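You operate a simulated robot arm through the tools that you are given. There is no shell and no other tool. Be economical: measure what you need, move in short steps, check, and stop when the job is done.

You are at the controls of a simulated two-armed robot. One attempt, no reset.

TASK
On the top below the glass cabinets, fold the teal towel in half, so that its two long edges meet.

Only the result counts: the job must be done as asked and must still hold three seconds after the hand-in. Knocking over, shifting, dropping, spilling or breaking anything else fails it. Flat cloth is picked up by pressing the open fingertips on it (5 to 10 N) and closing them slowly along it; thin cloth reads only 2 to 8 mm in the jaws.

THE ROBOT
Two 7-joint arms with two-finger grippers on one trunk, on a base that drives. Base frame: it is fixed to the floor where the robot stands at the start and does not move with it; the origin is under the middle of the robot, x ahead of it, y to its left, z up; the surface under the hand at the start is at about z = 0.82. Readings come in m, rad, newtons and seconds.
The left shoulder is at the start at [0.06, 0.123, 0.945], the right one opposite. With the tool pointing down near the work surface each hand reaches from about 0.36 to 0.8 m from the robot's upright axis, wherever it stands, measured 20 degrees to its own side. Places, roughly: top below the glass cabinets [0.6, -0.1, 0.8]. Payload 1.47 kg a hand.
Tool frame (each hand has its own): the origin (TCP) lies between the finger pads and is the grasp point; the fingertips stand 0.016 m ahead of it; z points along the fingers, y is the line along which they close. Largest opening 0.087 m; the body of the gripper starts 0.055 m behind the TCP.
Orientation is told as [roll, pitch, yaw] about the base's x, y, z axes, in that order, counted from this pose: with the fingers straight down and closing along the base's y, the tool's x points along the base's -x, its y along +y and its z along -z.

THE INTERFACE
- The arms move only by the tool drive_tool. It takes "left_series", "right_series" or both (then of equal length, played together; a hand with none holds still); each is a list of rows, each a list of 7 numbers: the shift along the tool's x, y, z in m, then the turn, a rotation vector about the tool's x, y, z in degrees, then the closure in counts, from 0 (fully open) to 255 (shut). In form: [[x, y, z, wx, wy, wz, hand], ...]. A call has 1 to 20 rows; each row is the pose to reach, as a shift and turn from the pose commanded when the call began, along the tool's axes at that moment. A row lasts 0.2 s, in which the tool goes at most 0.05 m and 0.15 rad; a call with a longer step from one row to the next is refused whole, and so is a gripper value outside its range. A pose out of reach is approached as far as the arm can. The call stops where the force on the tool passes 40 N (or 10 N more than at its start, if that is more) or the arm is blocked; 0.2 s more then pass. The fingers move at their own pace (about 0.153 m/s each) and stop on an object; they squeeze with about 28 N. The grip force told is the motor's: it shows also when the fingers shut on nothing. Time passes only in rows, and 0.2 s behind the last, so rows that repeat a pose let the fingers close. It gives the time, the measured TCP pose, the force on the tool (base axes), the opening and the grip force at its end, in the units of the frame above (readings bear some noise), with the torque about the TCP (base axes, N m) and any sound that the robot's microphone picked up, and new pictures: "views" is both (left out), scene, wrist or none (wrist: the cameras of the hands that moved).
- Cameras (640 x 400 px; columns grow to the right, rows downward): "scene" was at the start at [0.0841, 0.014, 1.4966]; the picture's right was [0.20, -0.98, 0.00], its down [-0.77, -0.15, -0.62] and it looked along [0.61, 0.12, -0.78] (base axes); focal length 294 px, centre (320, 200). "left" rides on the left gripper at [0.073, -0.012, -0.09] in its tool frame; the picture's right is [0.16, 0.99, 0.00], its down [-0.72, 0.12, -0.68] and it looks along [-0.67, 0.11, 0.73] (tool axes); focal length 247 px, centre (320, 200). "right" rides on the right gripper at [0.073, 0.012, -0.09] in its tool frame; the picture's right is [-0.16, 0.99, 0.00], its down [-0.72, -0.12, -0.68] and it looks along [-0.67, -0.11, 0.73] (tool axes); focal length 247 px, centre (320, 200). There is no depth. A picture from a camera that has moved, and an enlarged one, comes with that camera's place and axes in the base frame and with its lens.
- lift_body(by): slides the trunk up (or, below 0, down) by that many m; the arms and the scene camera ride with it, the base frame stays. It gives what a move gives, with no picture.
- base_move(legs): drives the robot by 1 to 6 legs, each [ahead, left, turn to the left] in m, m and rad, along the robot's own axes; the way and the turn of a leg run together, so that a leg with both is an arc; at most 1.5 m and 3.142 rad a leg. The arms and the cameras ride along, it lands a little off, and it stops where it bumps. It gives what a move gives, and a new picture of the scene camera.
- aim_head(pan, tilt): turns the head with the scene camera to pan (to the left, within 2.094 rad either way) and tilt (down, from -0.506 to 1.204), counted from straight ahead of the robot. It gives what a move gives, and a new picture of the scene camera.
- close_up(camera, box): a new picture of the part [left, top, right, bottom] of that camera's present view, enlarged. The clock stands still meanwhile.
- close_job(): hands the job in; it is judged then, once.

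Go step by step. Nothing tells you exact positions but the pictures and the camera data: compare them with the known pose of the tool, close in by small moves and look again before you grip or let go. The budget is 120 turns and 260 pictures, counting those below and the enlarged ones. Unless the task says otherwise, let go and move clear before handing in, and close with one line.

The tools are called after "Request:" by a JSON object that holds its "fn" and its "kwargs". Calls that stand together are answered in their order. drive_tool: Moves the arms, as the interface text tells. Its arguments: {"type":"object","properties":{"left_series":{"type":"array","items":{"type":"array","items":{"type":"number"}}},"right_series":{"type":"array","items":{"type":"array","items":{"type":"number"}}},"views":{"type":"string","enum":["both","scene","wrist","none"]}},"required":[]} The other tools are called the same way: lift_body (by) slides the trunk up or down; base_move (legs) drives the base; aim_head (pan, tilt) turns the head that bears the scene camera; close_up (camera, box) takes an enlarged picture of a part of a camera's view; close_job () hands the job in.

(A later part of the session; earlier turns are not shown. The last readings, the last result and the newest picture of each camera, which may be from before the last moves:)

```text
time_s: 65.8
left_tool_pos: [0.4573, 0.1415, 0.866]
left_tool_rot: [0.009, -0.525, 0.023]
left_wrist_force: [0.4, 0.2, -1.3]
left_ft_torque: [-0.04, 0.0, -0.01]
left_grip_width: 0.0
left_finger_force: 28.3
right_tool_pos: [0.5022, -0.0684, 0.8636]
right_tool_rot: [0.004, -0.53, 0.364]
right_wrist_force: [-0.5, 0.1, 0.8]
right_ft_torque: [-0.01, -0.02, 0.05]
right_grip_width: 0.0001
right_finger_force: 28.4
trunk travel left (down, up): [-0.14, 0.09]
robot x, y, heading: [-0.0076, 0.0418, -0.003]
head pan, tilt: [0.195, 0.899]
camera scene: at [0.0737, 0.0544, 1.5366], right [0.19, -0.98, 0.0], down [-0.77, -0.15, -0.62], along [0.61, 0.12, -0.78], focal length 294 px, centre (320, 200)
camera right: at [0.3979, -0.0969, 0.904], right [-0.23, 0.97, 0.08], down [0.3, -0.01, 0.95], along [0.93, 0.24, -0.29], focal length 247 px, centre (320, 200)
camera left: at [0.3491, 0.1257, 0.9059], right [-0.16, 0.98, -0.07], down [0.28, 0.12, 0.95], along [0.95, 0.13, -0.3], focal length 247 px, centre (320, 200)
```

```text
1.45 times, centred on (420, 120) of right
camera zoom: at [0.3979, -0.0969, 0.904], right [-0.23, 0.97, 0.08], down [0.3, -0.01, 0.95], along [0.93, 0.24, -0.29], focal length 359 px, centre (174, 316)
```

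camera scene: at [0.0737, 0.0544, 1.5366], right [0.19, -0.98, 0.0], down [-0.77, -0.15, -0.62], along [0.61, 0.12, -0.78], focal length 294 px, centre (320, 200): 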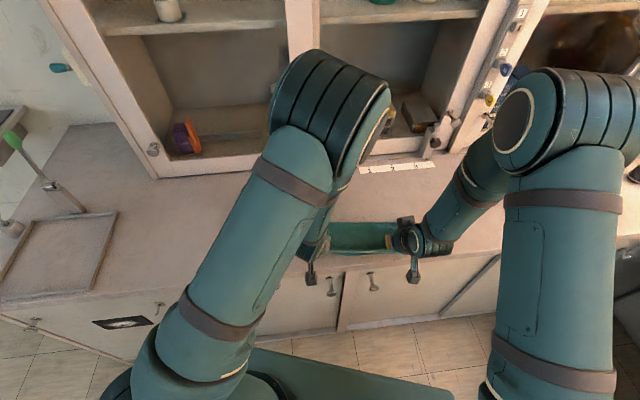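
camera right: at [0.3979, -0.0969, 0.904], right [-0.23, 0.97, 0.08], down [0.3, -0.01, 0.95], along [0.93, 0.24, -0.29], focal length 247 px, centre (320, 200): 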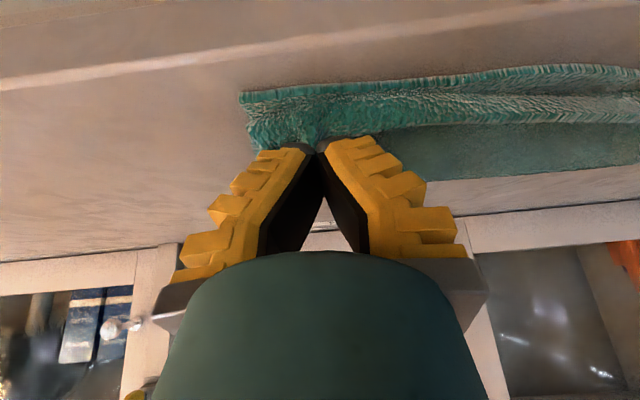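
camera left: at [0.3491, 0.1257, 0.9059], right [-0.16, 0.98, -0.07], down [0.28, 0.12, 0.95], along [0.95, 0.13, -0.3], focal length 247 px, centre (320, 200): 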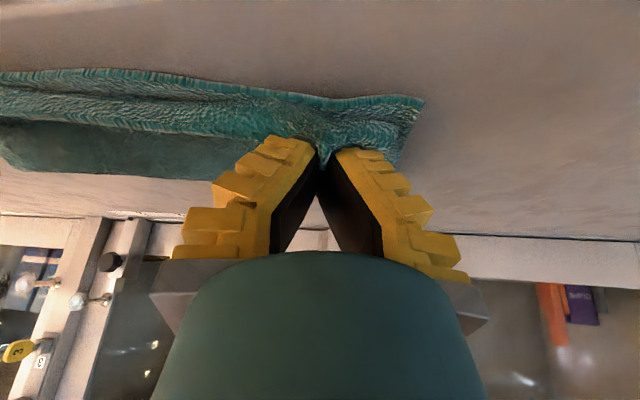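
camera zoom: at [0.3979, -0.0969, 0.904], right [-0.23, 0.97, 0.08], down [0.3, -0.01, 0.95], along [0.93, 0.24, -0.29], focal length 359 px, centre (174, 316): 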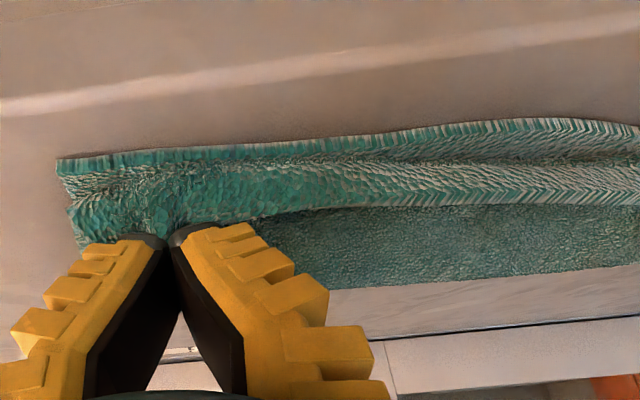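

The carried hem still curls up in a band about 3 cm wide because the sheet is a bit slack. I'll pull both hands about 2.5 cm further toward the robot, lower slightly and tilt more, to draw the sheet taut and unroll the hem.

Request:
{"fn": "drive_tool", "kwargs": {"left_series": [[0.006, -0.001, -0.001, 0, -6, 0, 255], [0.013, -0.002, -0.003, 0, -12, 0, 255], [0.019, -0.0035, -0.004, 0, -18, 0, 255], [0.0257, -0.0045, -0.0056, 0, -25, 0, 255], [0.0257, -0.0045, -0.0056, 0, -25, 0, 255]], "right_series": [[0.006, 0.001, -0.001, 0, -6, 0, 255], [0.013, 0.002, -0.003, 0, -12, 0, 255], [0.019, 0.003, -0.004, 0, -18, 0, 255], [0.0257, 0.004, -0.0056, 0, -25, 0, 255], [0.0257, 0.004, -0.0056, 0, -25, 0, 255]]}}

Request:
{"fn": "close_up", "kwargs": {"camera": "left", "box": [0, 0, 440, 240]}}

Request:
{"fn": "close_up", "kwargs": {"camera": "right", "box": [200, 0, 640, 240]}}

```text
time_s: 67.0
left_tool_pos: [0.4332, 0.1363, 0.8589]
left_tool_rot: [0.009, -0.96, 0.018]
left_wrist_force: [-0.5, -0.5, 0.0]
left_ft_torque: [-0.03, -0.01, 0.01]
left_grip_width: 0.0
left_finger_force: 28.0
right_tool_pos: [0.4786, -0.0742, 0.8559]
right_tool_rot: [0.005, -0.969, 0.361]
right_wrist_force: [0.5, 1.0, -0.1]
right_ft_torque: [0.01, 0.02, -0.01]
right_grip_width: 0.0
right_finger_force: 27.8
trunk travel left (down, up): [-0.14, 0.09]
robot x, y, heading: [-0.0104, 0.036, -0.01]
head pan, tilt: [0.195, 0.899]
camera scene: at [0.0733, 0.0548, 1.5367], right [0.19, -0.98, 0.0], down [-0.77, -0.15, -0.62], along [0.61, 0.12, -0.78], focal length 294 px, centre (320, 200)
camera right: at [0.3666, -0.1045, 0.8466], right [-0.27, 0.95, 0.13], down [-0.1, -0.16, 0.98], along [0.96, 0.25, 0.14], focal length 247 px, centre (320, 200)
camera left: at [0.3178, 0.1212, 0.8488], right [-0.11, 0.99, -0.12], down [-0.15, 0.11, 0.98], along [0.98, 0.13, 0.13], focal length 247 px, centre (320, 200)
```

scene: 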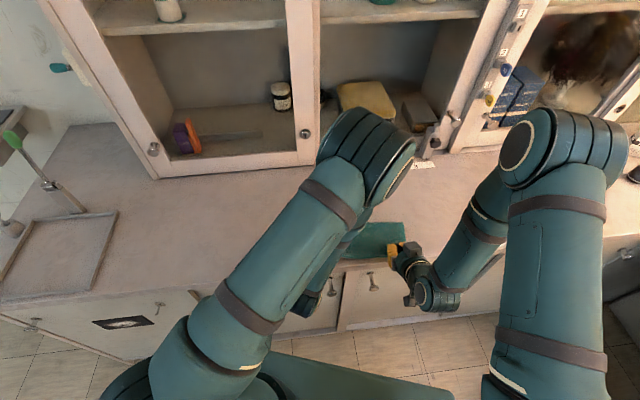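
right: 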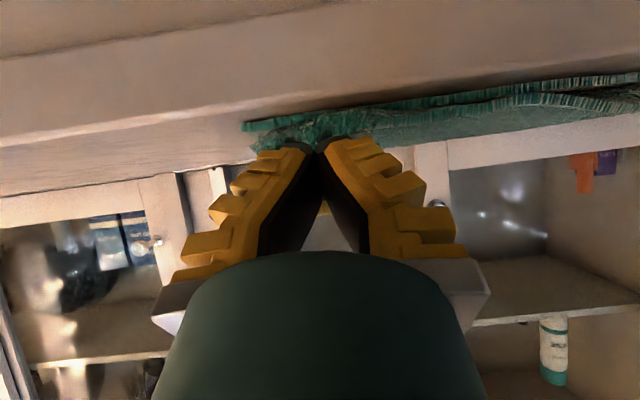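
left: 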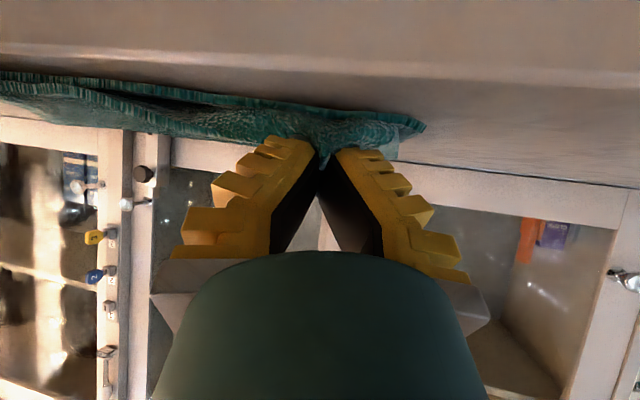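

```text
1.45 times, centred on (220, 120) of left
camera zoom: at [0.3178, 0.1212, 0.8488], right [-0.11, 0.99, -0.12], down [-0.15, 0.11, 0.98], along [0.98, 0.13, 0.13], focal length 359 px, centre (466, 316)
```

zoom: 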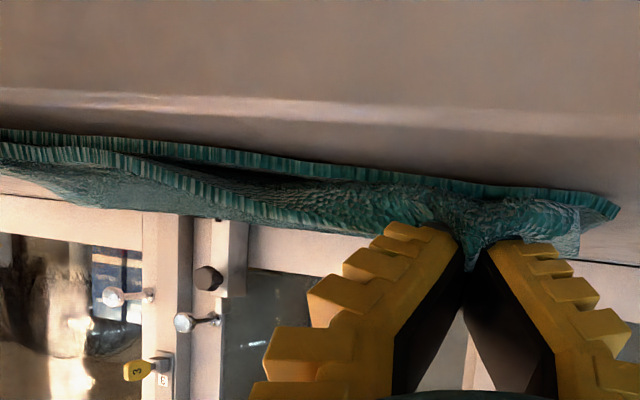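

```text
1.45 times, centred on (420, 120) of right
camera zoom: at [0.3666, -0.1045, 0.8466], right [-0.27, 0.95, 0.13], down [-0.1, -0.16, 0.98], along [0.96, 0.25, 0.14], focal length 359 px, centre (174, 316)
```

zoom: 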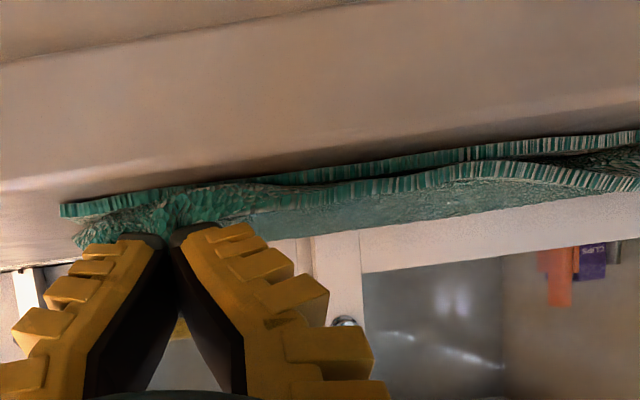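

The extra tilt works: the carried edge now lies open right above the near edge, uncurled. I'll tilt 15° more, lower slightly, then open gently in place.

Request:
{"fn": "drive_tool", "kwargs": {"left_series": [[0.0035, -0.0005, -0.0005, 0, -7, 0, 255], [0.007, -0.001, -0.0012, 0, -15, 0, 255], [0.007, -0.001, -0.0012, 0, -15, 0, 255]], "right_series": [[0.0035, 0.0005, -0.0005, 0, -7, 0, 255], [0.007, 0.001, -0.0012, 0, -15, 0, 255], [0.007, 0.001, -0.0012, 0, -15, 0, 255]], "views": "wrist"}}

```text
time_s: 67.8
left_tool_pos: [0.4278, 0.135, 0.8559]
left_tool_rot: [0.016, -1.223, 0.011]
left_wrist_force: [0.4, 0.3, -0.5]
left_ft_torque: [0.01, -0.03, 0.02]
left_grip_width: 0.0002
left_finger_force: 28.1
right_tool_pos: [0.4745, -0.0754, 0.8496]
right_tool_rot: [0.006, -1.233, 0.36]
right_wrist_force: [-0.3, 0.6, 0.0]
right_ft_torque: [-0.03, 0.0, 0.01]
right_grip_width: 0.0
right_finger_force: 28.0
trunk travel left (down, up): [-0.14, 0.09]
robot x, y, heading: [-0.0108, 0.0418, -0.009]
head pan, tilt: [0.195, 0.899]
camera right: at [0.3689, -0.103, 0.8117], right [-0.3, 0.94, 0.15], down [-0.33, -0.25, 0.91], along [0.89, 0.23, 0.39], focal length 247 px, centre (320, 200)
camera left: at [0.3187, 0.1197, 0.8155], right [-0.08, 0.99, -0.14], down [-0.4, 0.1, 0.91], along [0.91, 0.13, 0.38], focal length 247 px, centre (320, 200)
```

right: 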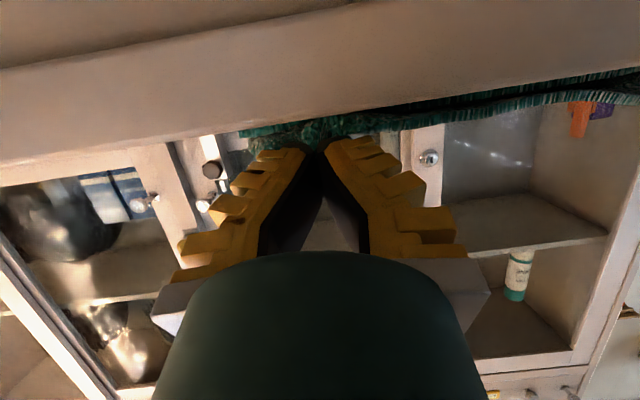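
left: 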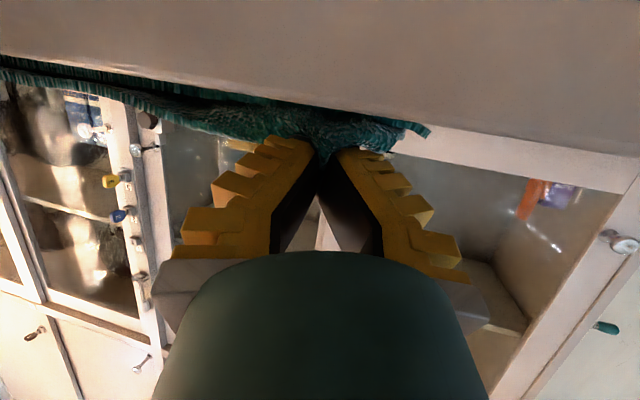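

Request:
{"fn": "drive_tool", "kwargs": {"left_series": [[0, 0, 0, 0, 0, 0, 235], [0, 0, 0, 0, 0, 0, 205], [0, 0, 0, 0, 0, 0, 180], [0, 0, 0, 0, 0, 0, 180], [-0.0086, 0, -0.0116, 0, 0, 0, 180], [-0.0214, 0, -0.029, 0, 0, 0, 180], [-0.0508, 0, -0.0504, 0, 0, 0, 180], [-0.0508, 0, -0.0504, 0, 0, 0, 180]], "right_series": [[0, 0, 0, 0, 0, 0, 235], [0, 0, 0, 0, 0, 0, 205], [0, 0, 0, 0, 0, 0, 180], [0, 0, 0, 0, 0, 0, 180], [-0.0086, 0, -0.0116, 0, 0, 0, 180], [-0.0214, 0, -0.029, 0, 0, 0, 180], [-0.0508, 0, -0.0504, 0, 0, 0, 180], [-0.0508, 0, -0.0504, 0, 0, 0, 180]]}}

```text
time_s: 69.5
left_tool_pos: [0.4199, 0.1263, 0.9019]
left_tool_rot: [0.017, -1.225, 0.009]
left_wrist_force: [-0.2, -0.6, -0.3]
left_ft_torque: [0.0, -0.01, -0.02]
left_grip_width: 0.0315
left_finger_force: 4.2
left hand out of reach, approached as far as the arm can: row 7, 8
right_tool_pos: [0.4456, -0.0855, 0.9147]
right_tool_rot: [0.01, -1.228, 0.356]
right_wrist_force: [0.1, 0.3, 0.6]
right_ft_torque: [0.04, -0.03, -0.01]
right_grip_width: 0.0315
right_finger_force: 4.5
trunk travel left (down, up): [-0.14, 0.09]
robot x, y, heading: [-0.0116, 0.0416, -0.008]
head pan, tilt: [0.195, 0.899]
camera scene: at [0.0743, 0.0545, 1.5365], right [0.19, -0.98, 0.0], down [-0.77, -0.15, -0.62], along [0.61, 0.12, -0.78], focal length 294 px, centre (320, 200)
camera right: at [0.3415, -0.1135, 0.8753], right [-0.3, 0.94, 0.15], down [-0.33, -0.25, 0.91], along [0.89, 0.23, 0.39], focal length 247 px, centre (320, 200)
camera left: at [0.3107, 0.1109, 0.8618], right [-0.08, 0.99, -0.14], down [-0.4, 0.1, 0.91], along [0.92, 0.13, 0.38], focal length 247 px, centre (320, 200)
```

scene: 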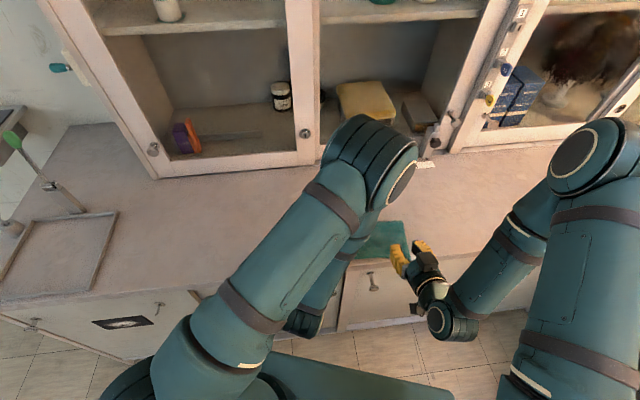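
right: 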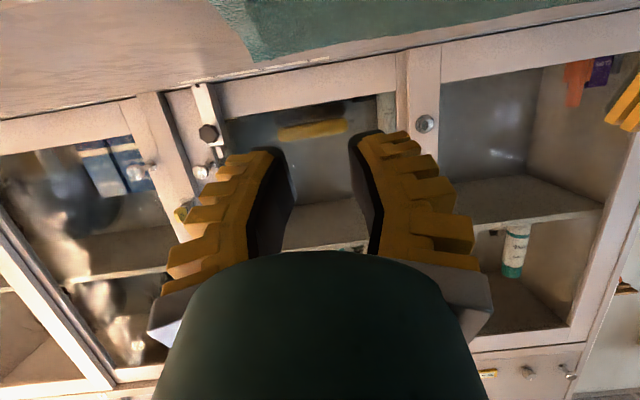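
left: 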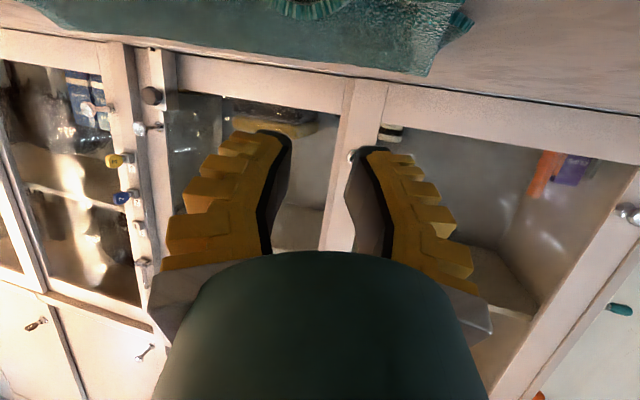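

Released cleanly. I'll level the hands while moving up and apart to clear the view.

Request:
{"fn": "drive_tool", "kwargs": {"left_series": [[-0.014, 0.01, -0.005, 0, 7.8, 0, 180], [-0.028, 0.03, -0.01, 0, 15.6, 0, 180], [-0.042, 0.05, -0.015, 0, 23.4, 0, 180], [-0.056, 0.07, -0.02, 0, 31.2, 0, 180], [-0.07, 0.09, -0.025, 0, 39, 0, 180], [-0.084, 0.11, -0.03, 0, 46.8, 0, 180], [-0.098, 0.13, -0.035, 0, 54.6, 0, 180], [-0.11, 0.15, -0.04, 0, 62.4, 0, 180], [-0.12, 0.17, -0.04, 0, 70, 0, 180]], "right_series": [[-0.014, -0.01, -0.005, 0, 7.8, 0, 180], [-0.028, -0.025, -0.01, 0, 15.6, 0, 180], [-0.042, -0.04, -0.015, 0, 23.4, 0, 180], [-0.056, -0.055, -0.02, 0, 31.2, 0, 180], [-0.07, -0.07, -0.025, 0, 39, 0, 180], [-0.084, -0.085, -0.03, 0, 46.8, 0, 180], [-0.098, -0.1, -0.035, 0, 54.6, 0, 180], [-0.11, -0.12, -0.04, 0, 62.4, 0, 180], [-0.12, -0.14, -0.04, 0, 70, 0, 180]], "views": "scene"}}

Request:
{"fn": "close_up", "kwargs": {"camera": "scene", "box": [280, 180, 440, 280]}}

```text
time_s: 71.5
left_tool_pos: [0.4178, 0.2937, 1.0276]
left_tool_rot: [0.006, 0.001, 0.024]
left_wrist_force: [0.0, -0.8, -1.1]
left_ft_torque: [0.0, 0.0, 0.01]
left_grip_width: 0.0318
left_finger_force: 4.5
left hand out of reach, approached as far as the arm can: row 1, 2, 3, 4, 5
right_tool_pos: [0.4973, -0.2189, 1.0417]
right_tool_rot: [0.004, -0.006, 0.367]
right_wrist_force: [-0.1, 0.7, 0.4]
right_ft_torque: [-0.02, 0.02, 0.0]
right_grip_width: 0.032
right_finger_force: 4.5
trunk travel left (down, up): [-0.14, 0.09]
robot x, y, heading: [-0.0088, 0.0392, -0.01]
head pan, tilt: [0.195, 0.899]
camera scene: at [0.0749, 0.0547, 1.5365], right [0.19, -0.98, 0.0], down [-0.77, -0.15, -0.62], along [0.61, 0.12, -0.78], focal length 294 px, centre (320, 200)
```

scene: 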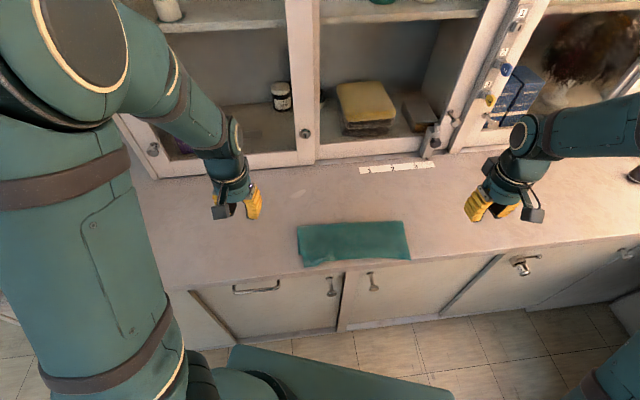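

```text
4.00 times, centred on (360, 230) of scene
camera zoom: at [0.0749, 0.0547, 1.5365], right [0.19, -0.98, 0.0], down [-0.77, -0.15, -0.62], along [0.61, 0.12, -0.78], focal length 1177 px, centre (160, 80)
```

zoom: 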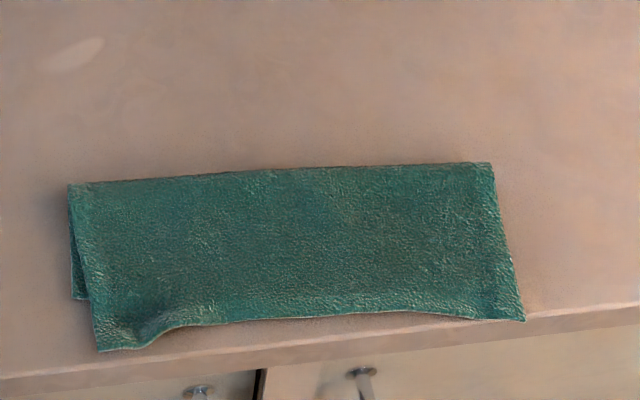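

Very good result: no curl, but the carried edge overshoots the bottom near edge by about 3.8 cm at the left corner and 1.5–2 cm elsewhere. That overhang is a single layer, so I can pinch it safely, lift it up to re-form the fold line in the middle, and set it back aligned. I'll back the base up 6 cm for elbow room and hover over the pinch points.

Request:
{"fn": "base_move", "kwargs": {"legs": [[-0.06, 0, 0]]}}

Request:
{"fn": "close_up", "kwargs": {"camera": "scene", "box": [280, 160, 440, 260]}}

```text
time_s: 72.5
left_tool_pos: [0.3559, 0.294, 1.0279]
left_tool_rot: [0.007, -0.003, 0.024]
left_wrist_force: [-0.6, -0.2, 1.0]
left_ft_torque: [0.02, -0.02, 0.03]
left_grip_width: 0.0318
left_finger_force: 5.4
right_tool_pos: [0.4352, -0.2186, 1.0431]
right_tool_rot: [0.001, -0.009, 0.365]
right_wrist_force: [-0.1, -0.3, 0.0]
right_ft_torque: [-0.02, 0.0, -0.02]
right_grip_width: 0.0317
right_finger_force: 4.7
trunk travel left (down, up): [-0.14, 0.09]
robot x, y, heading: [-0.0726, 0.0432, -0.007]
head pan, tilt: [0.195, 0.899]
camera scene: at [0.0111, 0.055, 1.5367], right [0.19, -0.98, 0.0], down [-0.77, -0.15, -0.62], along [0.61, 0.12, -0.78], focal length 294 px, centre (320, 200)
```

scene: 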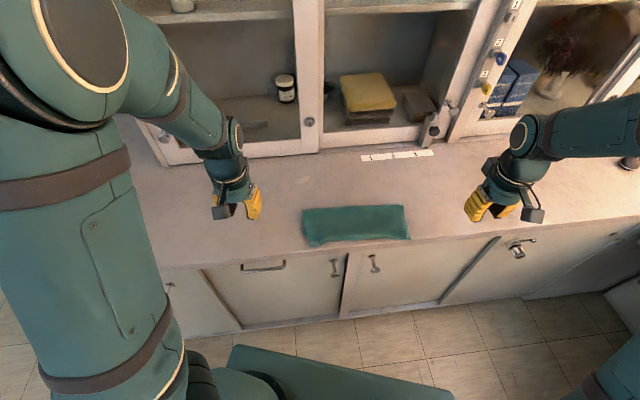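

```text
4.00 times, centred on (360, 210) of scene
camera zoom: at [0.0111, 0.055, 1.5367], right [0.19, -0.98, 0.0], down [-0.77, -0.15, -0.62], along [0.61, 0.12, -0.78], focal length 1177 px, centre (160, 160)
```

zoom: 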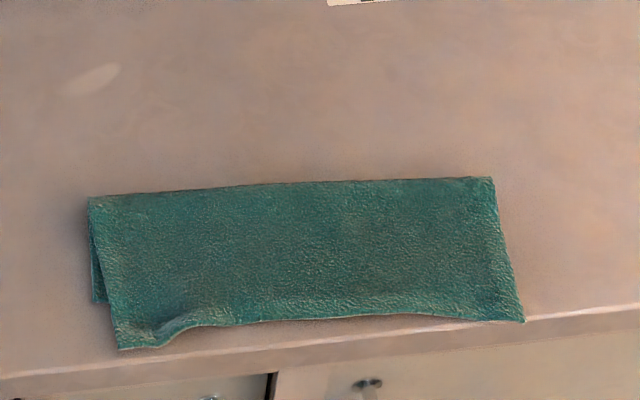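

Request:
{"fn": "drive_tool", "kwargs": {"left_series": [[-0.009, -0.027, 0.015, 0, 0, -4, 150], [-0.018, -0.055, 0.035, 0, 0, -8, 150], [-0.027, -0.082, 0.06, 0, 0, -12, 150], [-0.036, -0.11, 0.085, 0, 0, -16, 150], [-0.045, -0.137, 0.107, 0, 0, -20, 150], [-0.054, -0.164, 0.128, 0, 0, -25, 150]], "right_series": [[-0.013, 0.02, 0.02, 0, 0, 2, 150], [-0.026, 0.04, 0.045, 0, 0, 5, 150], [-0.039, 0.06, 0.07, 0, 0, 7, 150], [-0.052, 0.08, 0.095, 0, 0, 10, 150], [-0.065, 0.1, 0.12, 0, 0, 12, 150], [-0.078, 0.12, 0.143, 0, 0, 14, 150]], "views": "wrist"}}

```text
time_s: 73.9
left_tool_pos: [0.4143, 0.1305, 0.8987]
left_tool_rot: [0.005, -0.004, 0.463]
left_wrist_force: [-0.4, 0.7, -0.5]
left_ft_torque: [0.03, 0.01, 0.04]
left_grip_width: 0.0416
left_finger_force: 4.2
right_tool_pos: [0.4681, -0.0799, 0.8969]
right_tool_rot: [0.004, -0.007, 0.121]
right_wrist_force: [-1.0, -0.3, 0.1]
right_ft_torque: [-0.01, -0.01, 0.02]
right_grip_width: 0.0415
right_finger_force: 4.5
trunk travel left (down, up): [-0.14, 0.09]
robot x, y, heading: [-0.0724, 0.0401, -0.004]
head pan, tilt: [0.195, 0.899]
camera right: at [0.3947, -0.0765, 0.9856], right [0.04, 1.0, 0.01], down [0.73, -0.03, 0.68], along [0.68, -0.02, -0.73], focal length 247 px, centre (320, 200)
camera left: at [0.3545, 0.0863, 0.9865], right [-0.58, 0.81, 0.0], down [0.6, 0.42, 0.68], along [0.55, 0.4, -0.73], focal length 247 px, centre (320, 200)
```

right: 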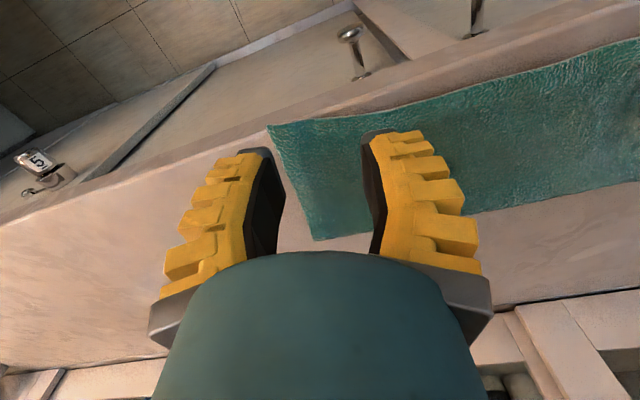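
left: 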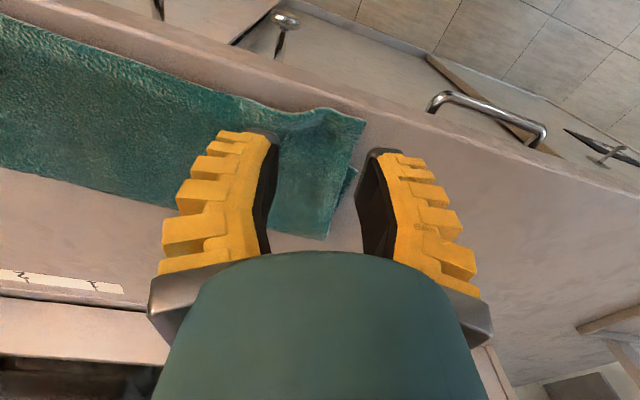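

The left hand is right over the overhanging edge. The right needs to go 9 mm nearer to me and turn 11°. I'll adjust both and go down to just above contact.

Request:
{"fn": "drive_tool", "kwargs": {"left_series": [[0.002, -0.006, 0.01, 0, 0, 0, 150], [0.002, -0.006, 0.03, 0, 0, 0, 150], [0.002, -0.006, 0.05, 0, 0, 0, 150], [0.002, -0.006, 0.056, 0, 0, 0, 150]], "right_series": [[0.005, 0, 0.005, 0, 0, -5, 150], [0.009, 0, 0.025, 0, 0, -11, 150], [0.009, 0, 0.045, 0, 0, -11, 150], [0.009, 0, 0.054, 0, 0, -11, 150]], "views": "wrist"}}

```text
time_s: 74.9
left_tool_pos: [0.4133, 0.1265, 0.8425]
left_tool_rot: [0.003, -0.004, 0.46]
left_wrist_force: [-0.4, -0.1, 0.7]
left_ft_torque: [0.0, -0.05, 0.02]
left_grip_width: 0.0386
left_finger_force: 3.6
right_tool_pos: [0.4593, -0.078, 0.8462]
right_tool_rot: [0.004, -0.009, 0.314]
right_wrist_force: [0.4, -0.1, -0.3]
right_ft_torque: [0.02, 0.0, 0.01]
right_grip_width: 0.0416
right_finger_force: 4.5
trunk travel left (down, up): [-0.14, 0.09]
robot x, y, heading: [-0.0718, 0.0403, -0.004]
head pan, tilt: [0.195, 0.899]
camera right: at [0.3875, -0.0901, 0.935], right [-0.15, 0.99, 0.0], down [0.72, 0.11, 0.69], along [0.68, 0.11, -0.73], focal length 247 px, centre (320, 200)
camera left: at [0.3534, 0.0826, 0.93], right [-0.58, 0.81, 0.0], down [0.6, 0.42, 0.68], along [0.55, 0.4, -0.73], focal length 247 px, centre (320, 200)
```

right: 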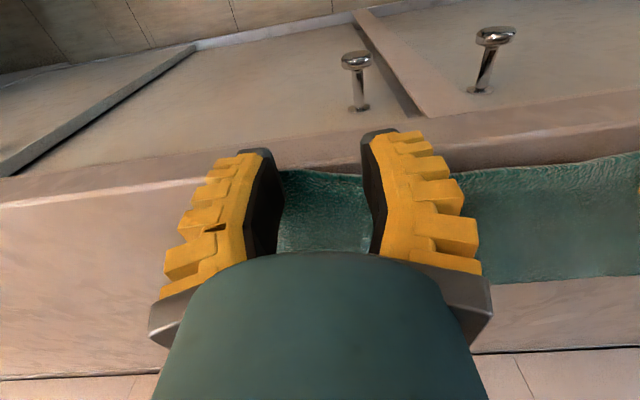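
left: 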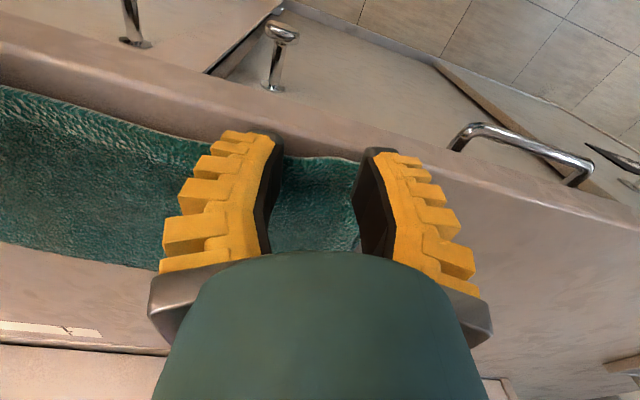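

Positions are good: about 15 mm of overlap on the right and 20 mm on the left, all in the single-layer overhang. Lowering to contact.

Request:
{"fn": "drive_tool", "kwargs": {"left_series": [[0, 0, 0.003, 0, 0, 0, 150], [0, 0, 0.005, 0, 0, 0, 150]], "right_series": [[0, 0, 0.004, 0, 0, 0, 150], [0, 0, 0.008, 0, 0, 0, 150]], "views": "none"}}

```text
time_s: 75.5
left_tool_pos: [0.4147, 0.1266, 0.8377]
left_tool_rot: [0.003, -0.005, 0.46]
left_wrist_force: [-0.5, 0.4, 9.4]
left_ft_torque: [0.03, -0.04, -0.03]
left_grip_width: 0.0399
left_finger_force: 3.3
right_tool_pos: [0.4588, -0.0792, 0.8391]
right_tool_rot: [0.003, -0.009, 0.312]
right_wrist_force: [-0.1, -0.4, 0.8]
right_ft_torque: [-0.04, 0.0, -0.02]
right_grip_width: 0.0368
right_finger_force: 7.3
trunk travel left (down, up): [-0.14, 0.09]
robot x, y, heading: [-0.0728, 0.0401, -0.006]
head pan, tilt: [0.195, 0.899]
```

Request:
{"fn": "drive_tool", "kwargs": {"left_series": [[0, 0, -0.0005, 0, 0, 0, 155], [0, 0, -0.0005, 0, 0, 0, 165], [0, 0, -0.0005, 0, 0, 0, 175], [0, 0, -0.0005, 0, 0, 0, 185], [0, 0, -0.0005, 0, 0, 0, 195], [0, 0, -0.0005, 0, 0, 0, 205], [0, 0, -0.0005, 0, 0, 0, 215], [0, 0, -0.0005, 0, 0, 0, 225], [0, 0, -0.0005, 0, 0, 0, 235], [0, 0, -0.0005, 0, 0, 0, 245], [0, 0, -0.0005, 0, 0, 0, 255], [0, 0, -0.0005, 0, 0, 0, 255], [0, 0, -0.01, 0, 0, 0, 255], [0, 0, -0.02, 0, 0, 0, 255]], "right_series": [[0, 0, 0.002, 0, 0, 0, 155], [0, 0, 0.0025, 0, 0, 0, 165], [0, 0, 0.0025, 0, 0, 0, 175], [0, 0, 0.0025, 0, 0, 0, 185], [0, 0, 0.0025, 0, 0, 0, 195], [0, 0, 0.0025, 0, 0, 0, 205], [0, 0, 0.0025, 0, 0, 0, 215], [0, 0, 0.0025, 0, 0, 0, 225], [0, 0, 0.0025, 0, 0, 0, 235], [0, 0, 0.0025, 0, 0, 0, 245], [0, 0, 0.0025, 0, 0, 0, 255], [0, 0, 0.0025, 0, 0, 0, 255], [0, 0, -0.01, 0, 0, 0, 255], [0, 0, -0.02, 0, 0, 0, 255]], "views": "wrist"}}

Request:
{"fn": "close_up", "kwargs": {"camera": "scene", "box": [280, 160, 440, 260]}}

```text
time_s: 78.5
left_tool_pos: [0.4158, 0.1245, 0.8575]
left_tool_rot: [0.004, -0.003, 0.459]
left_wrist_force: [-0.8, 0.1, 0.2]
left_ft_torque: [0.03, 0.03, -0.03]
left_grip_width: 0.0001
left_finger_force: 27.7
right_tool_pos: [0.4582, -0.0774, 0.8583]
right_tool_rot: [0.003, -0.006, 0.312]
right_wrist_force: [0.3, -0.8, 0.0]
right_ft_torque: [0.02, -0.01, 0.0]
right_grip_width: 0.0
right_finger_force: 27.9
trunk travel left (down, up): [-0.14, 0.09]
robot x, y, heading: [-0.0705, 0.0417, -0.013]
head pan, tilt: [0.195, 0.899]
camera right: at [0.3856, -0.089, 0.9471], right [-0.15, 0.99, 0.0], down [0.72, 0.11, 0.68], along [0.68, 0.11, -0.73], focal length 247 px, centre (320, 200)
camera left: at [0.3553, 0.0808, 0.9456], right [-0.58, 0.81, 0.0], down [0.6, 0.42, 0.68], along [0.55, 0.4, -0.73], focal length 247 px, centre (320, 200)
```

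right: 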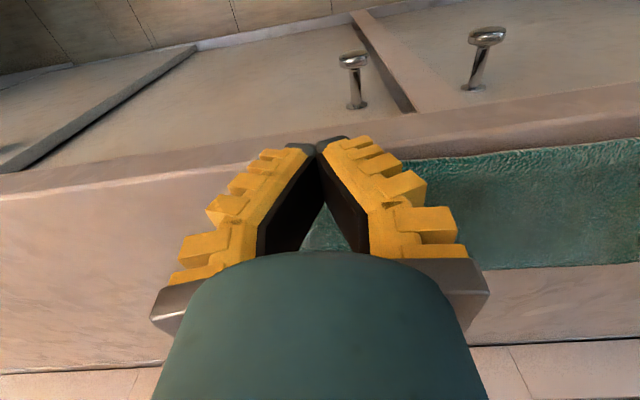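
left: 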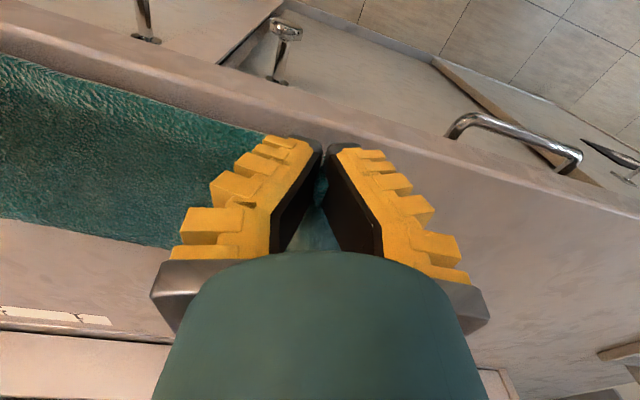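

```text
4.00 times, centred on (360, 210) of scene
camera zoom: at [0.013, 0.0548, 1.5366], right [0.19, -0.98, 0.0], down [-0.77, -0.15, -0.62], along [0.61, 0.12, -0.78], focal length 1177 px, centre (160, 160)
```

zoom: 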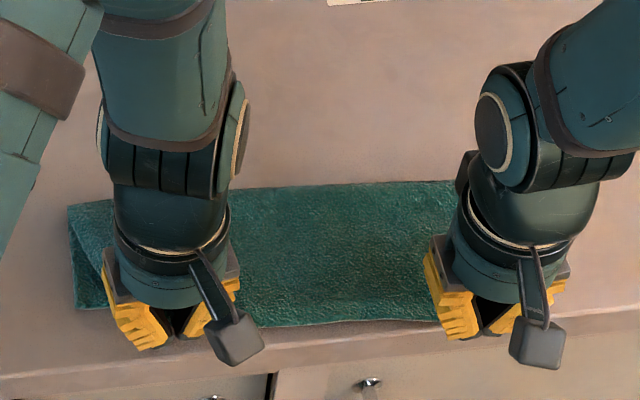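

Both jaws are closed on the overhang. I'll lift along an arc until the held edge is above the intended fold line (u2 ≈ 0.57, about 0.10 m up), so the sheet goes taut and the crease re-forms midway.

Request:
{"fn": "drive_tool", "kwargs": {"left_series": [[-0.01, -0.003, -0.03, 0, 0, 0, 255], [-0.026, -0.007, -0.05, 0, 0, 0, 255], [-0.052, -0.0136, -0.068, 0, 0, 0, 255], [-0.085, -0.022, -0.078, 0, 0, 0, 255], [-0.111, -0.0288, -0.082, 0, 0, 0, 255], [-0.1307, -0.0339, -0.082, 0, 0, 0, 255], [-0.1307, -0.0339, -0.082, 0, 0, 0, 255]], "right_series": [[-0.0107, -0.001, -0.03, 0, 0, 0, 255], [-0.0268, -0.003, -0.05, 0, 0, 0, 255], [-0.0537, -0.0057, -0.068, 0, 0, 0, 255], [-0.0872, -0.0093, -0.078, 0, 0, 0, 255], [-0.1141, -0.0122, -0.082, 0, 0, 0, 255], [-0.1342, -0.0143, -0.082, 0, 0, 0, 255], [-0.1342, -0.0143, -0.082, 0, 0, 0, 255]]}}

Request:
{"fn": "close_up", "kwargs": {"camera": "scene", "box": [280, 150, 440, 250]}}

```text
time_s: 80.1
left_tool_pos: [0.5478, 0.1526, 0.9383]
left_tool_rot: [0.004, -0.005, 0.459]
left_wrist_force: [-0.7, 0.2, -0.4]
left_ft_torque: [-0.01, 0.02, 0.0]
left_grip_width: 0.0
left_finger_force: 28.5
right_tool_pos: [0.5916, -0.052, 0.9417]
right_tool_rot: [0.004, -0.009, 0.312]
right_wrist_force: [0.4, -0.1, 1.2]
right_ft_torque: [0.01, -0.02, 0.0]
right_grip_width: 0.0003
right_finger_force: 28.4
trunk travel left (down, up): [-0.14, 0.09]
robot x, y, heading: [-0.0707, 0.0397, -0.008]
head pan, tilt: [0.195, 0.899]
camera scene: at [0.0125, 0.0547, 1.5367], right [0.19, -0.98, 0.0], down [-0.77, -0.15, -0.62], along [0.61, 0.12, -0.78], focal length 294 px, centre (320, 200)
camera right: at [0.5175, -0.0627, 1.0309], right [-0.15, 0.99, 0.0], down [0.72, 0.11, 0.69], along [0.68, 0.11, -0.73], focal length 247 px, centre (320, 200)
camera left: at [0.4876, 0.1075, 1.0261], right [-0.58, 0.81, 0.0], down [0.6, 0.42, 0.68], along [0.55, 0.4, -0.73], focal length 247 px, centre (320, 200)
```

scene: 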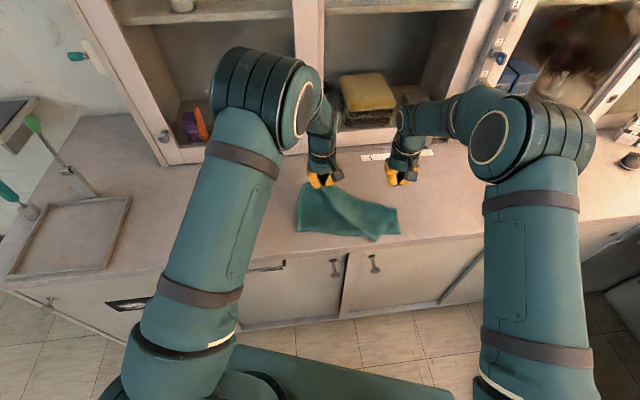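
right: 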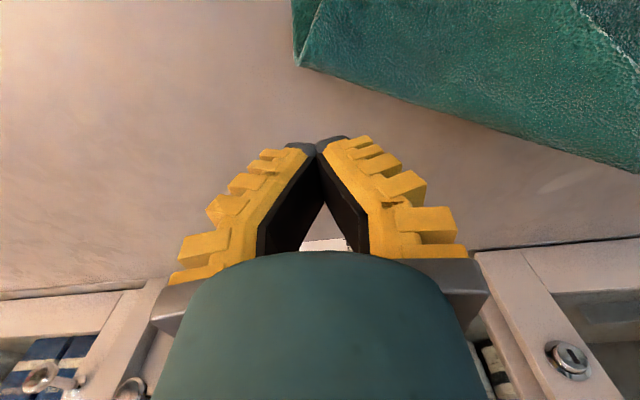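
left: 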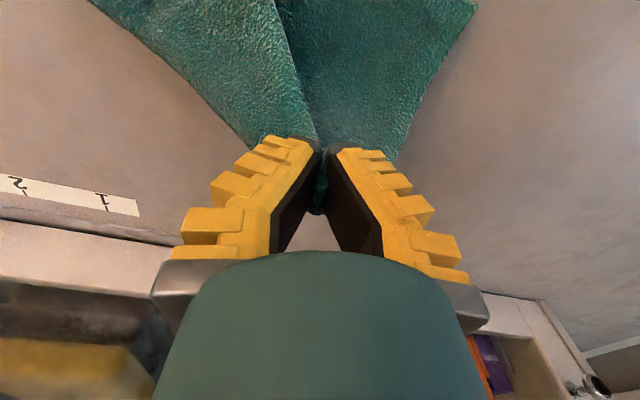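

```text
4.00 times, centred on (360, 200) of scene
camera zoom: at [0.0125, 0.0547, 1.5367], right [0.19, -0.98, 0.0], down [-0.77, -0.15, -0.62], along [0.61, 0.12, -0.78], focal length 1177 px, centre (160, 200)
```

zoom: 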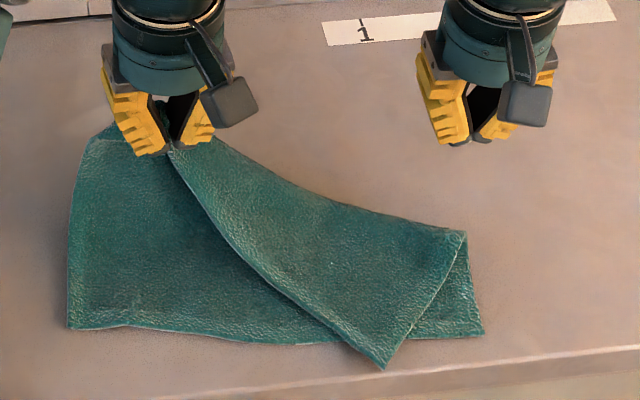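

The left side came up nicely, but the right jaw missed. The right part of the top layer now has its corner tip overhanging the bottom edge at about (0.453, -0.018). I'll go and pinch that tip with the right hand.

Request:
{"fn": "drive_tool", "kwargs": {"right_series": [[0.02, 0.012, 0, 0, 0, 0, 180], [0.045, 0.03, 0, 0, 0, 0, 180], [0.07, 0.045, 0, 0, 0, 0, 180], [0.095, 0.06, 0.02, 0, 0, 0, 180], [0.1135, 0.075, 0.045, 0, 0, 0, 180], [0.1135, 0.075, 0.07, 0, 0, 0, 180]], "views": "wrist"}}

Request:
{"fn": "close_up", "kwargs": {"camera": "right", "box": [200, 60, 440, 210]}}

```text
time_s: 81.5
left_tool_pos: [0.5488, 0.1523, 0.938]
left_tool_rot: [0.005, -0.006, 0.461]
left_wrist_force: [0.3, 0.1, -0.1]
left_ft_torque: [-0.01, 0.02, 0.0]
left_grip_width: 0.0003
left_finger_force: 28.3
right_tool_pos: [0.4601, -0.0146, 0.8689]
right_tool_rot: [0.002, -0.009, 0.313]
right_wrist_force: [0.1, 0.0, 0.0]
right_ft_torque: [-0.02, -0.01, 0.02]
right_grip_width: 0.0319
right_finger_force: 4.4
trunk travel left (down, up): [-0.14, 0.09]
robot x, y, heading: [-0.0701, 0.0367, -0.007]
head pan, tilt: [0.195, 0.899]
camera right: at [0.3865, -0.0269, 0.9584], right [-0.15, 0.99, 0.0], down [0.72, 0.11, 0.69], along [0.68, 0.11, -0.73], focal length 247 px, centre (320, 200)
```

right: 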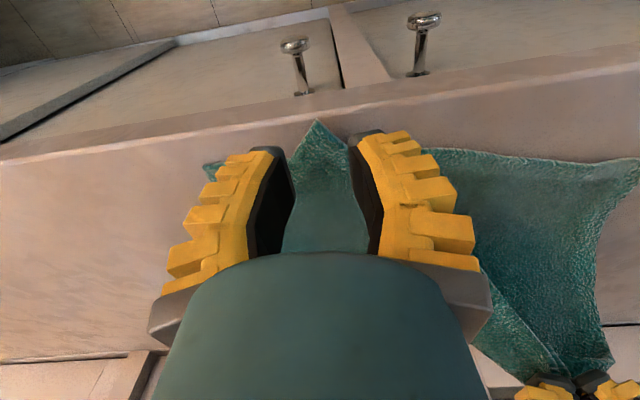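

```text
2.67 times, centred on (320, 135) of right
camera zoom: at [0.3865, -0.0269, 0.9584], right [-0.15, 0.99, 0.0], down [0.72, 0.11, 0.69], along [0.68, 0.11, -0.73], focal length 659 px, centre (320, 373)
```

zoom: 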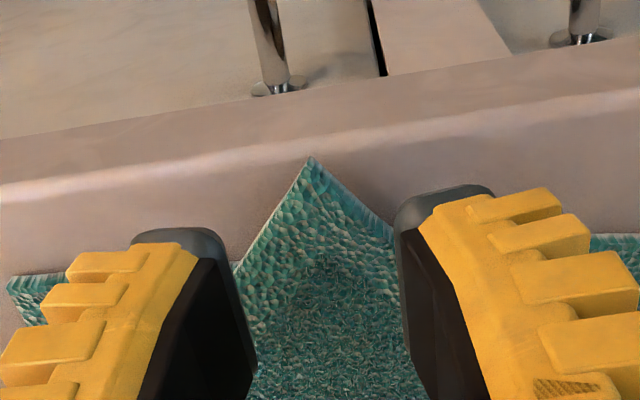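

Request:
{"fn": "drive_tool", "kwargs": {"right_series": [[0.004, 0, 0.01, 0, 0, 0, 195], [0.004, 0, 0.02, 0, 0, 0, 195], [0.004, 0, 0.028, 0, 0, 0, 195], [0.004, 0, 0.031, 0, 0, 0, 195], [0.004, 0, 0.031, 0, 0, 0, 195]], "views": "none"}}

Request:
{"fn": "close_up", "kwargs": {"camera": "right", "box": [200, 80, 440, 230]}}

```text
time_s: 82.7
left_tool_pos: [0.5479, 0.1519, 0.9382]
left_tool_rot: [0.006, -0.003, 0.461]
left_wrist_force: [-0.2, -0.1, -0.3]
left_ft_torque: [0.0, 0.0, -0.01]
left_grip_width: 0.0002
left_finger_force: 27.5
right_tool_pos: [0.4545, -0.017, 0.8399]
right_tool_rot: [0.002, -0.008, 0.314]
right_wrist_force: [0.2, 0.8, -0.3]
right_ft_torque: [0.03, 0.02, -0.02]
right_grip_width: 0.0217
right_finger_force: 6.9
trunk travel left (down, up): [-0.14, 0.09]
robot x, y, heading: [-0.0704, 0.0447, -0.006]
head pan, tilt: [0.195, 0.899]
```

```text
2.67 times, centred on (320, 155) of right
camera zoom: at [0.3821, -0.0285, 0.9286], right [-0.15, 0.99, 0.0], down [0.72, 0.11, 0.69], along [0.68, 0.11, -0.73], focal length 659 px, centre (320, 320)
```

zoom: 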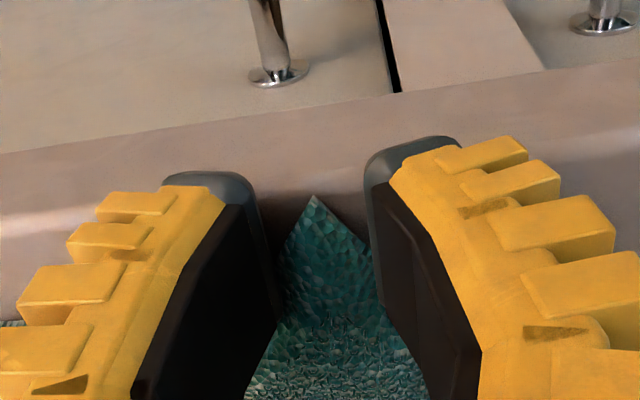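

Request:
{"fn": "drive_tool", "kwargs": {"right_series": [[-0.003, 0, 0.002, 0, 0, 0, 195], [-0.003, 0, 0.003, 0, 0, 0, 200], [-0.003, 0, 0.003, 0, 0, 0, 208], [-0.003, 0, 0.003, 0, 0, 0, 216], [-0.003, 0, 0.003, 0, 0, 0, 224], [-0.003, 0, 0.003, 0, 0, 0, 232], [-0.003, 0, 0.003, 0, 0, 0, 240], [-0.003, 0, 0.003, 0, 0, 0, 248], [-0.003, 0, 0.003, 0, 0, 0, 255], [-0.003, 0, 0.003, 0, 0, 0, 255], [-0.003, 0, -0.01, 0, 0, 0, 255], [-0.003, 0, -0.03, 0, 0, 0, 255]], "views": "wrist"}}

Request:
{"fn": "close_up", "kwargs": {"camera": "scene", "box": [280, 150, 440, 250]}}

```text
time_s: 85.3
left_tool_pos: [0.5491, 0.1523, 0.9379]
left_tool_rot: [0.002, -0.004, 0.461]
left_wrist_force: [-0.6, 0.1, -0.1]
left_ft_torque: [-0.01, 0.02, 0.0]
left_grip_width: 0.0002
left_finger_force: 28.1
right_tool_pos: [0.4582, -0.0157, 0.8704]
right_tool_rot: [0.004, -0.008, 0.311]
right_wrist_force: [0.3, 0.0, -0.9]
right_ft_torque: [0.01, 0.0, -0.04]
right_grip_width: 0.0
right_finger_force: 27.9
trunk travel left (down, up): [-0.14, 0.09]
robot x, y, heading: [-0.0668, 0.0399, -0.008]
head pan, tilt: [0.195, 0.899]
camera right: at [0.3849, -0.0271, 0.9588], right [-0.15, 0.99, 0.0], down [0.72, 0.11, 0.69], along [0.68, 0.11, -0.73], focal length 247 px, centre (320, 200)
```

right: 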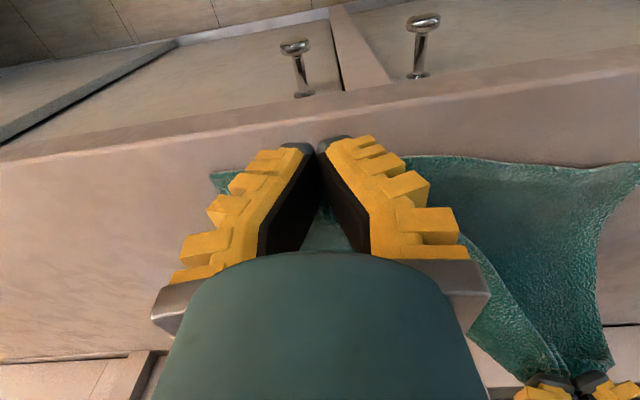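

```text
4.00 times, centred on (360, 200) of scene
camera zoom: at [0.0128, 0.0549, 1.5366], right [0.19, -0.98, 0.0], down [-0.77, -0.15, -0.62], along [0.61, 0.12, -0.78], focal length 1177 px, centre (160, 200)
```

zoom: 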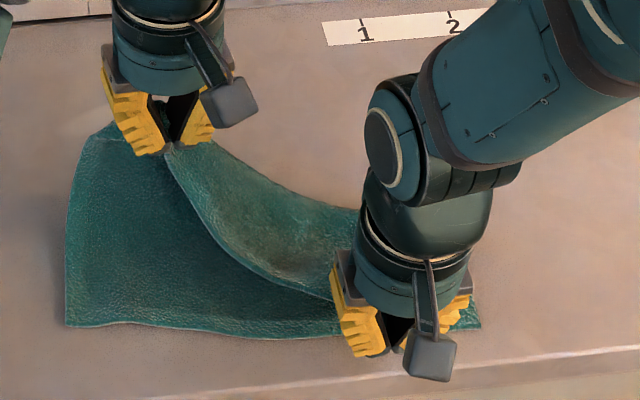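

The right tip is held now. I'll raise it to match the left, above the intended fold line, with the edge stretched straight.

Request:
{"fn": "drive_tool", "kwargs": {"right_series": [[-0.01, -0.005, -0.03, 0, 0, 0, 255], [-0.03, -0.02, -0.055, 0, 0, 0, 255], [-0.055, -0.04, -0.07, 0, 0, 0, 255], [-0.085, -0.063, -0.07, 0, 0, 0, 255], [-0.1135, -0.088, -0.07, 0, 0, 0, 255], [-0.1135, -0.088, -0.07, 0, 0, 0, 255]], "left_series": [[0, 0, 0, 0, 0, 0, 255], [0, 0, 0, 0, 0, 0, 255], [-0.001, 0.003, 0, 0, 0, 0, 255], [-0.002, 0.0077, 0, 0, 0, 0, 255], [-0.002, 0.0077, 0, 0, 0, 0, 255], [-0.002, 0.0077, 0, 0, 0, 0, 255]]}}

Request:
{"fn": "close_up", "kwargs": {"camera": "scene", "box": [280, 150, 440, 250]}}

```text
time_s: 86.7
left_tool_pos: [0.5458, 0.161, 0.94]
left_tool_rot: [0.001, -0.002, 0.459]
left_wrist_force: [0.9, -3.1, 0.1]
left_ft_torque: [-0.08, -0.02, -0.06]
left_grip_width: 0.0
left_finger_force: 27.4
right_tool_pos: [0.5928, -0.0653, 0.9431]
right_tool_rot: [0.002, -0.009, 0.314]
right_wrist_force: [-1.1, 3.0, -1.4]
right_ft_torque: [0.0, -0.01, 0.09]
right_grip_width: 0.0
right_finger_force: 27.9
trunk travel left (down, up): [-0.14, 0.09]
robot x, y, heading: [-0.073, 0.0423, -0.013]
head pan, tilt: [0.195, 0.899]
camera scene: at [0.0126, 0.0553, 1.5367], right [0.19, -0.98, 0.0], down [-0.77, -0.15, -0.62], along [0.61, 0.12, -0.78], focal length 294 px, centre (320, 200)
camera right: at [0.5199, -0.0777, 1.0321], right [-0.15, 0.99, 0.01], down [0.72, 0.11, 0.69], along [0.68, 0.11, -0.73], focal length 247 px, centre (320, 200)
camera left: at [0.4852, 0.1166, 1.0277], right [-0.58, 0.81, 0.0], down [0.6, 0.42, 0.68], along [0.56, 0.4, -0.73], focal length 247 px, centre (320, 200)
```

scene: 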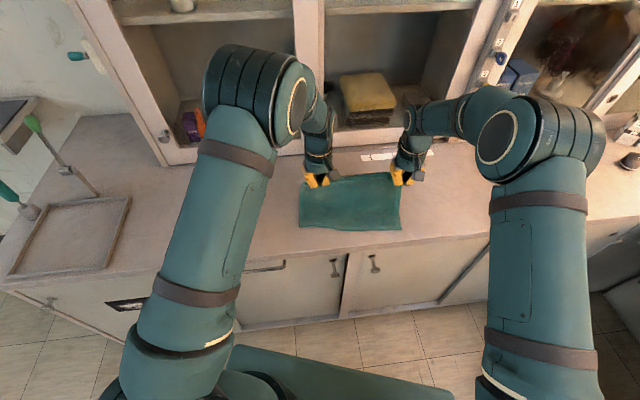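
right: 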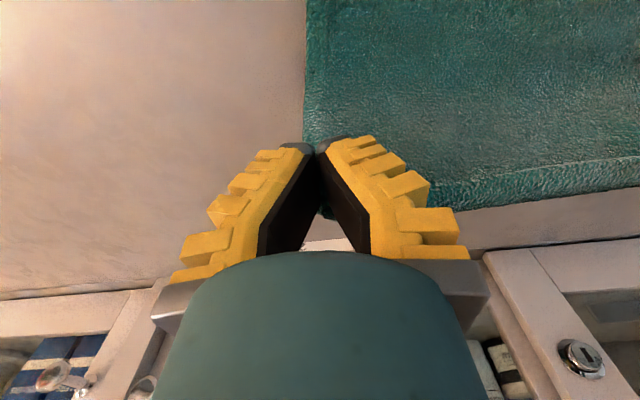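
left: 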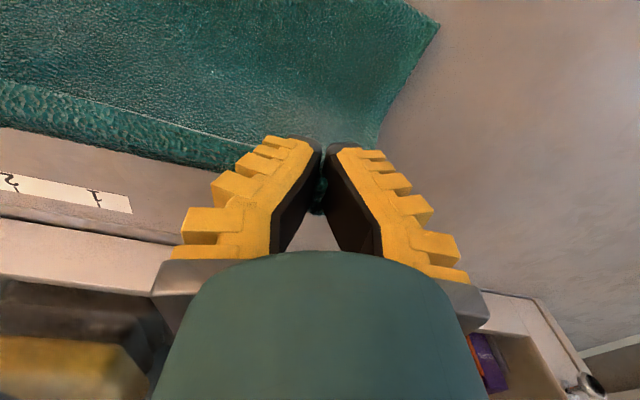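

```text
4.00 times, centred on (360, 200) of scene
camera zoom: at [0.0126, 0.0553, 1.5367], right [0.19, -0.98, 0.0], down [-0.77, -0.15, -0.62], along [0.61, 0.12, -0.78], focal length 1177 px, centre (160, 200)
```

zoom: 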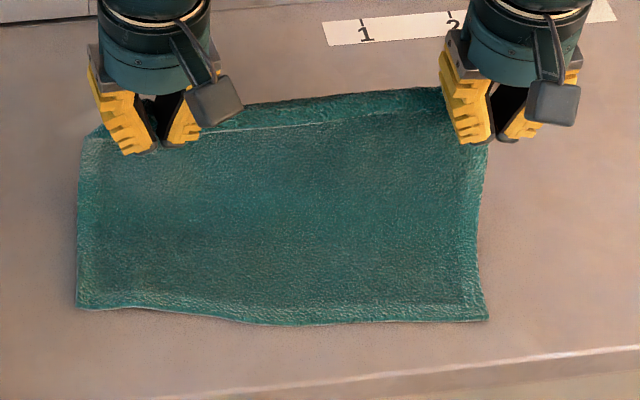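

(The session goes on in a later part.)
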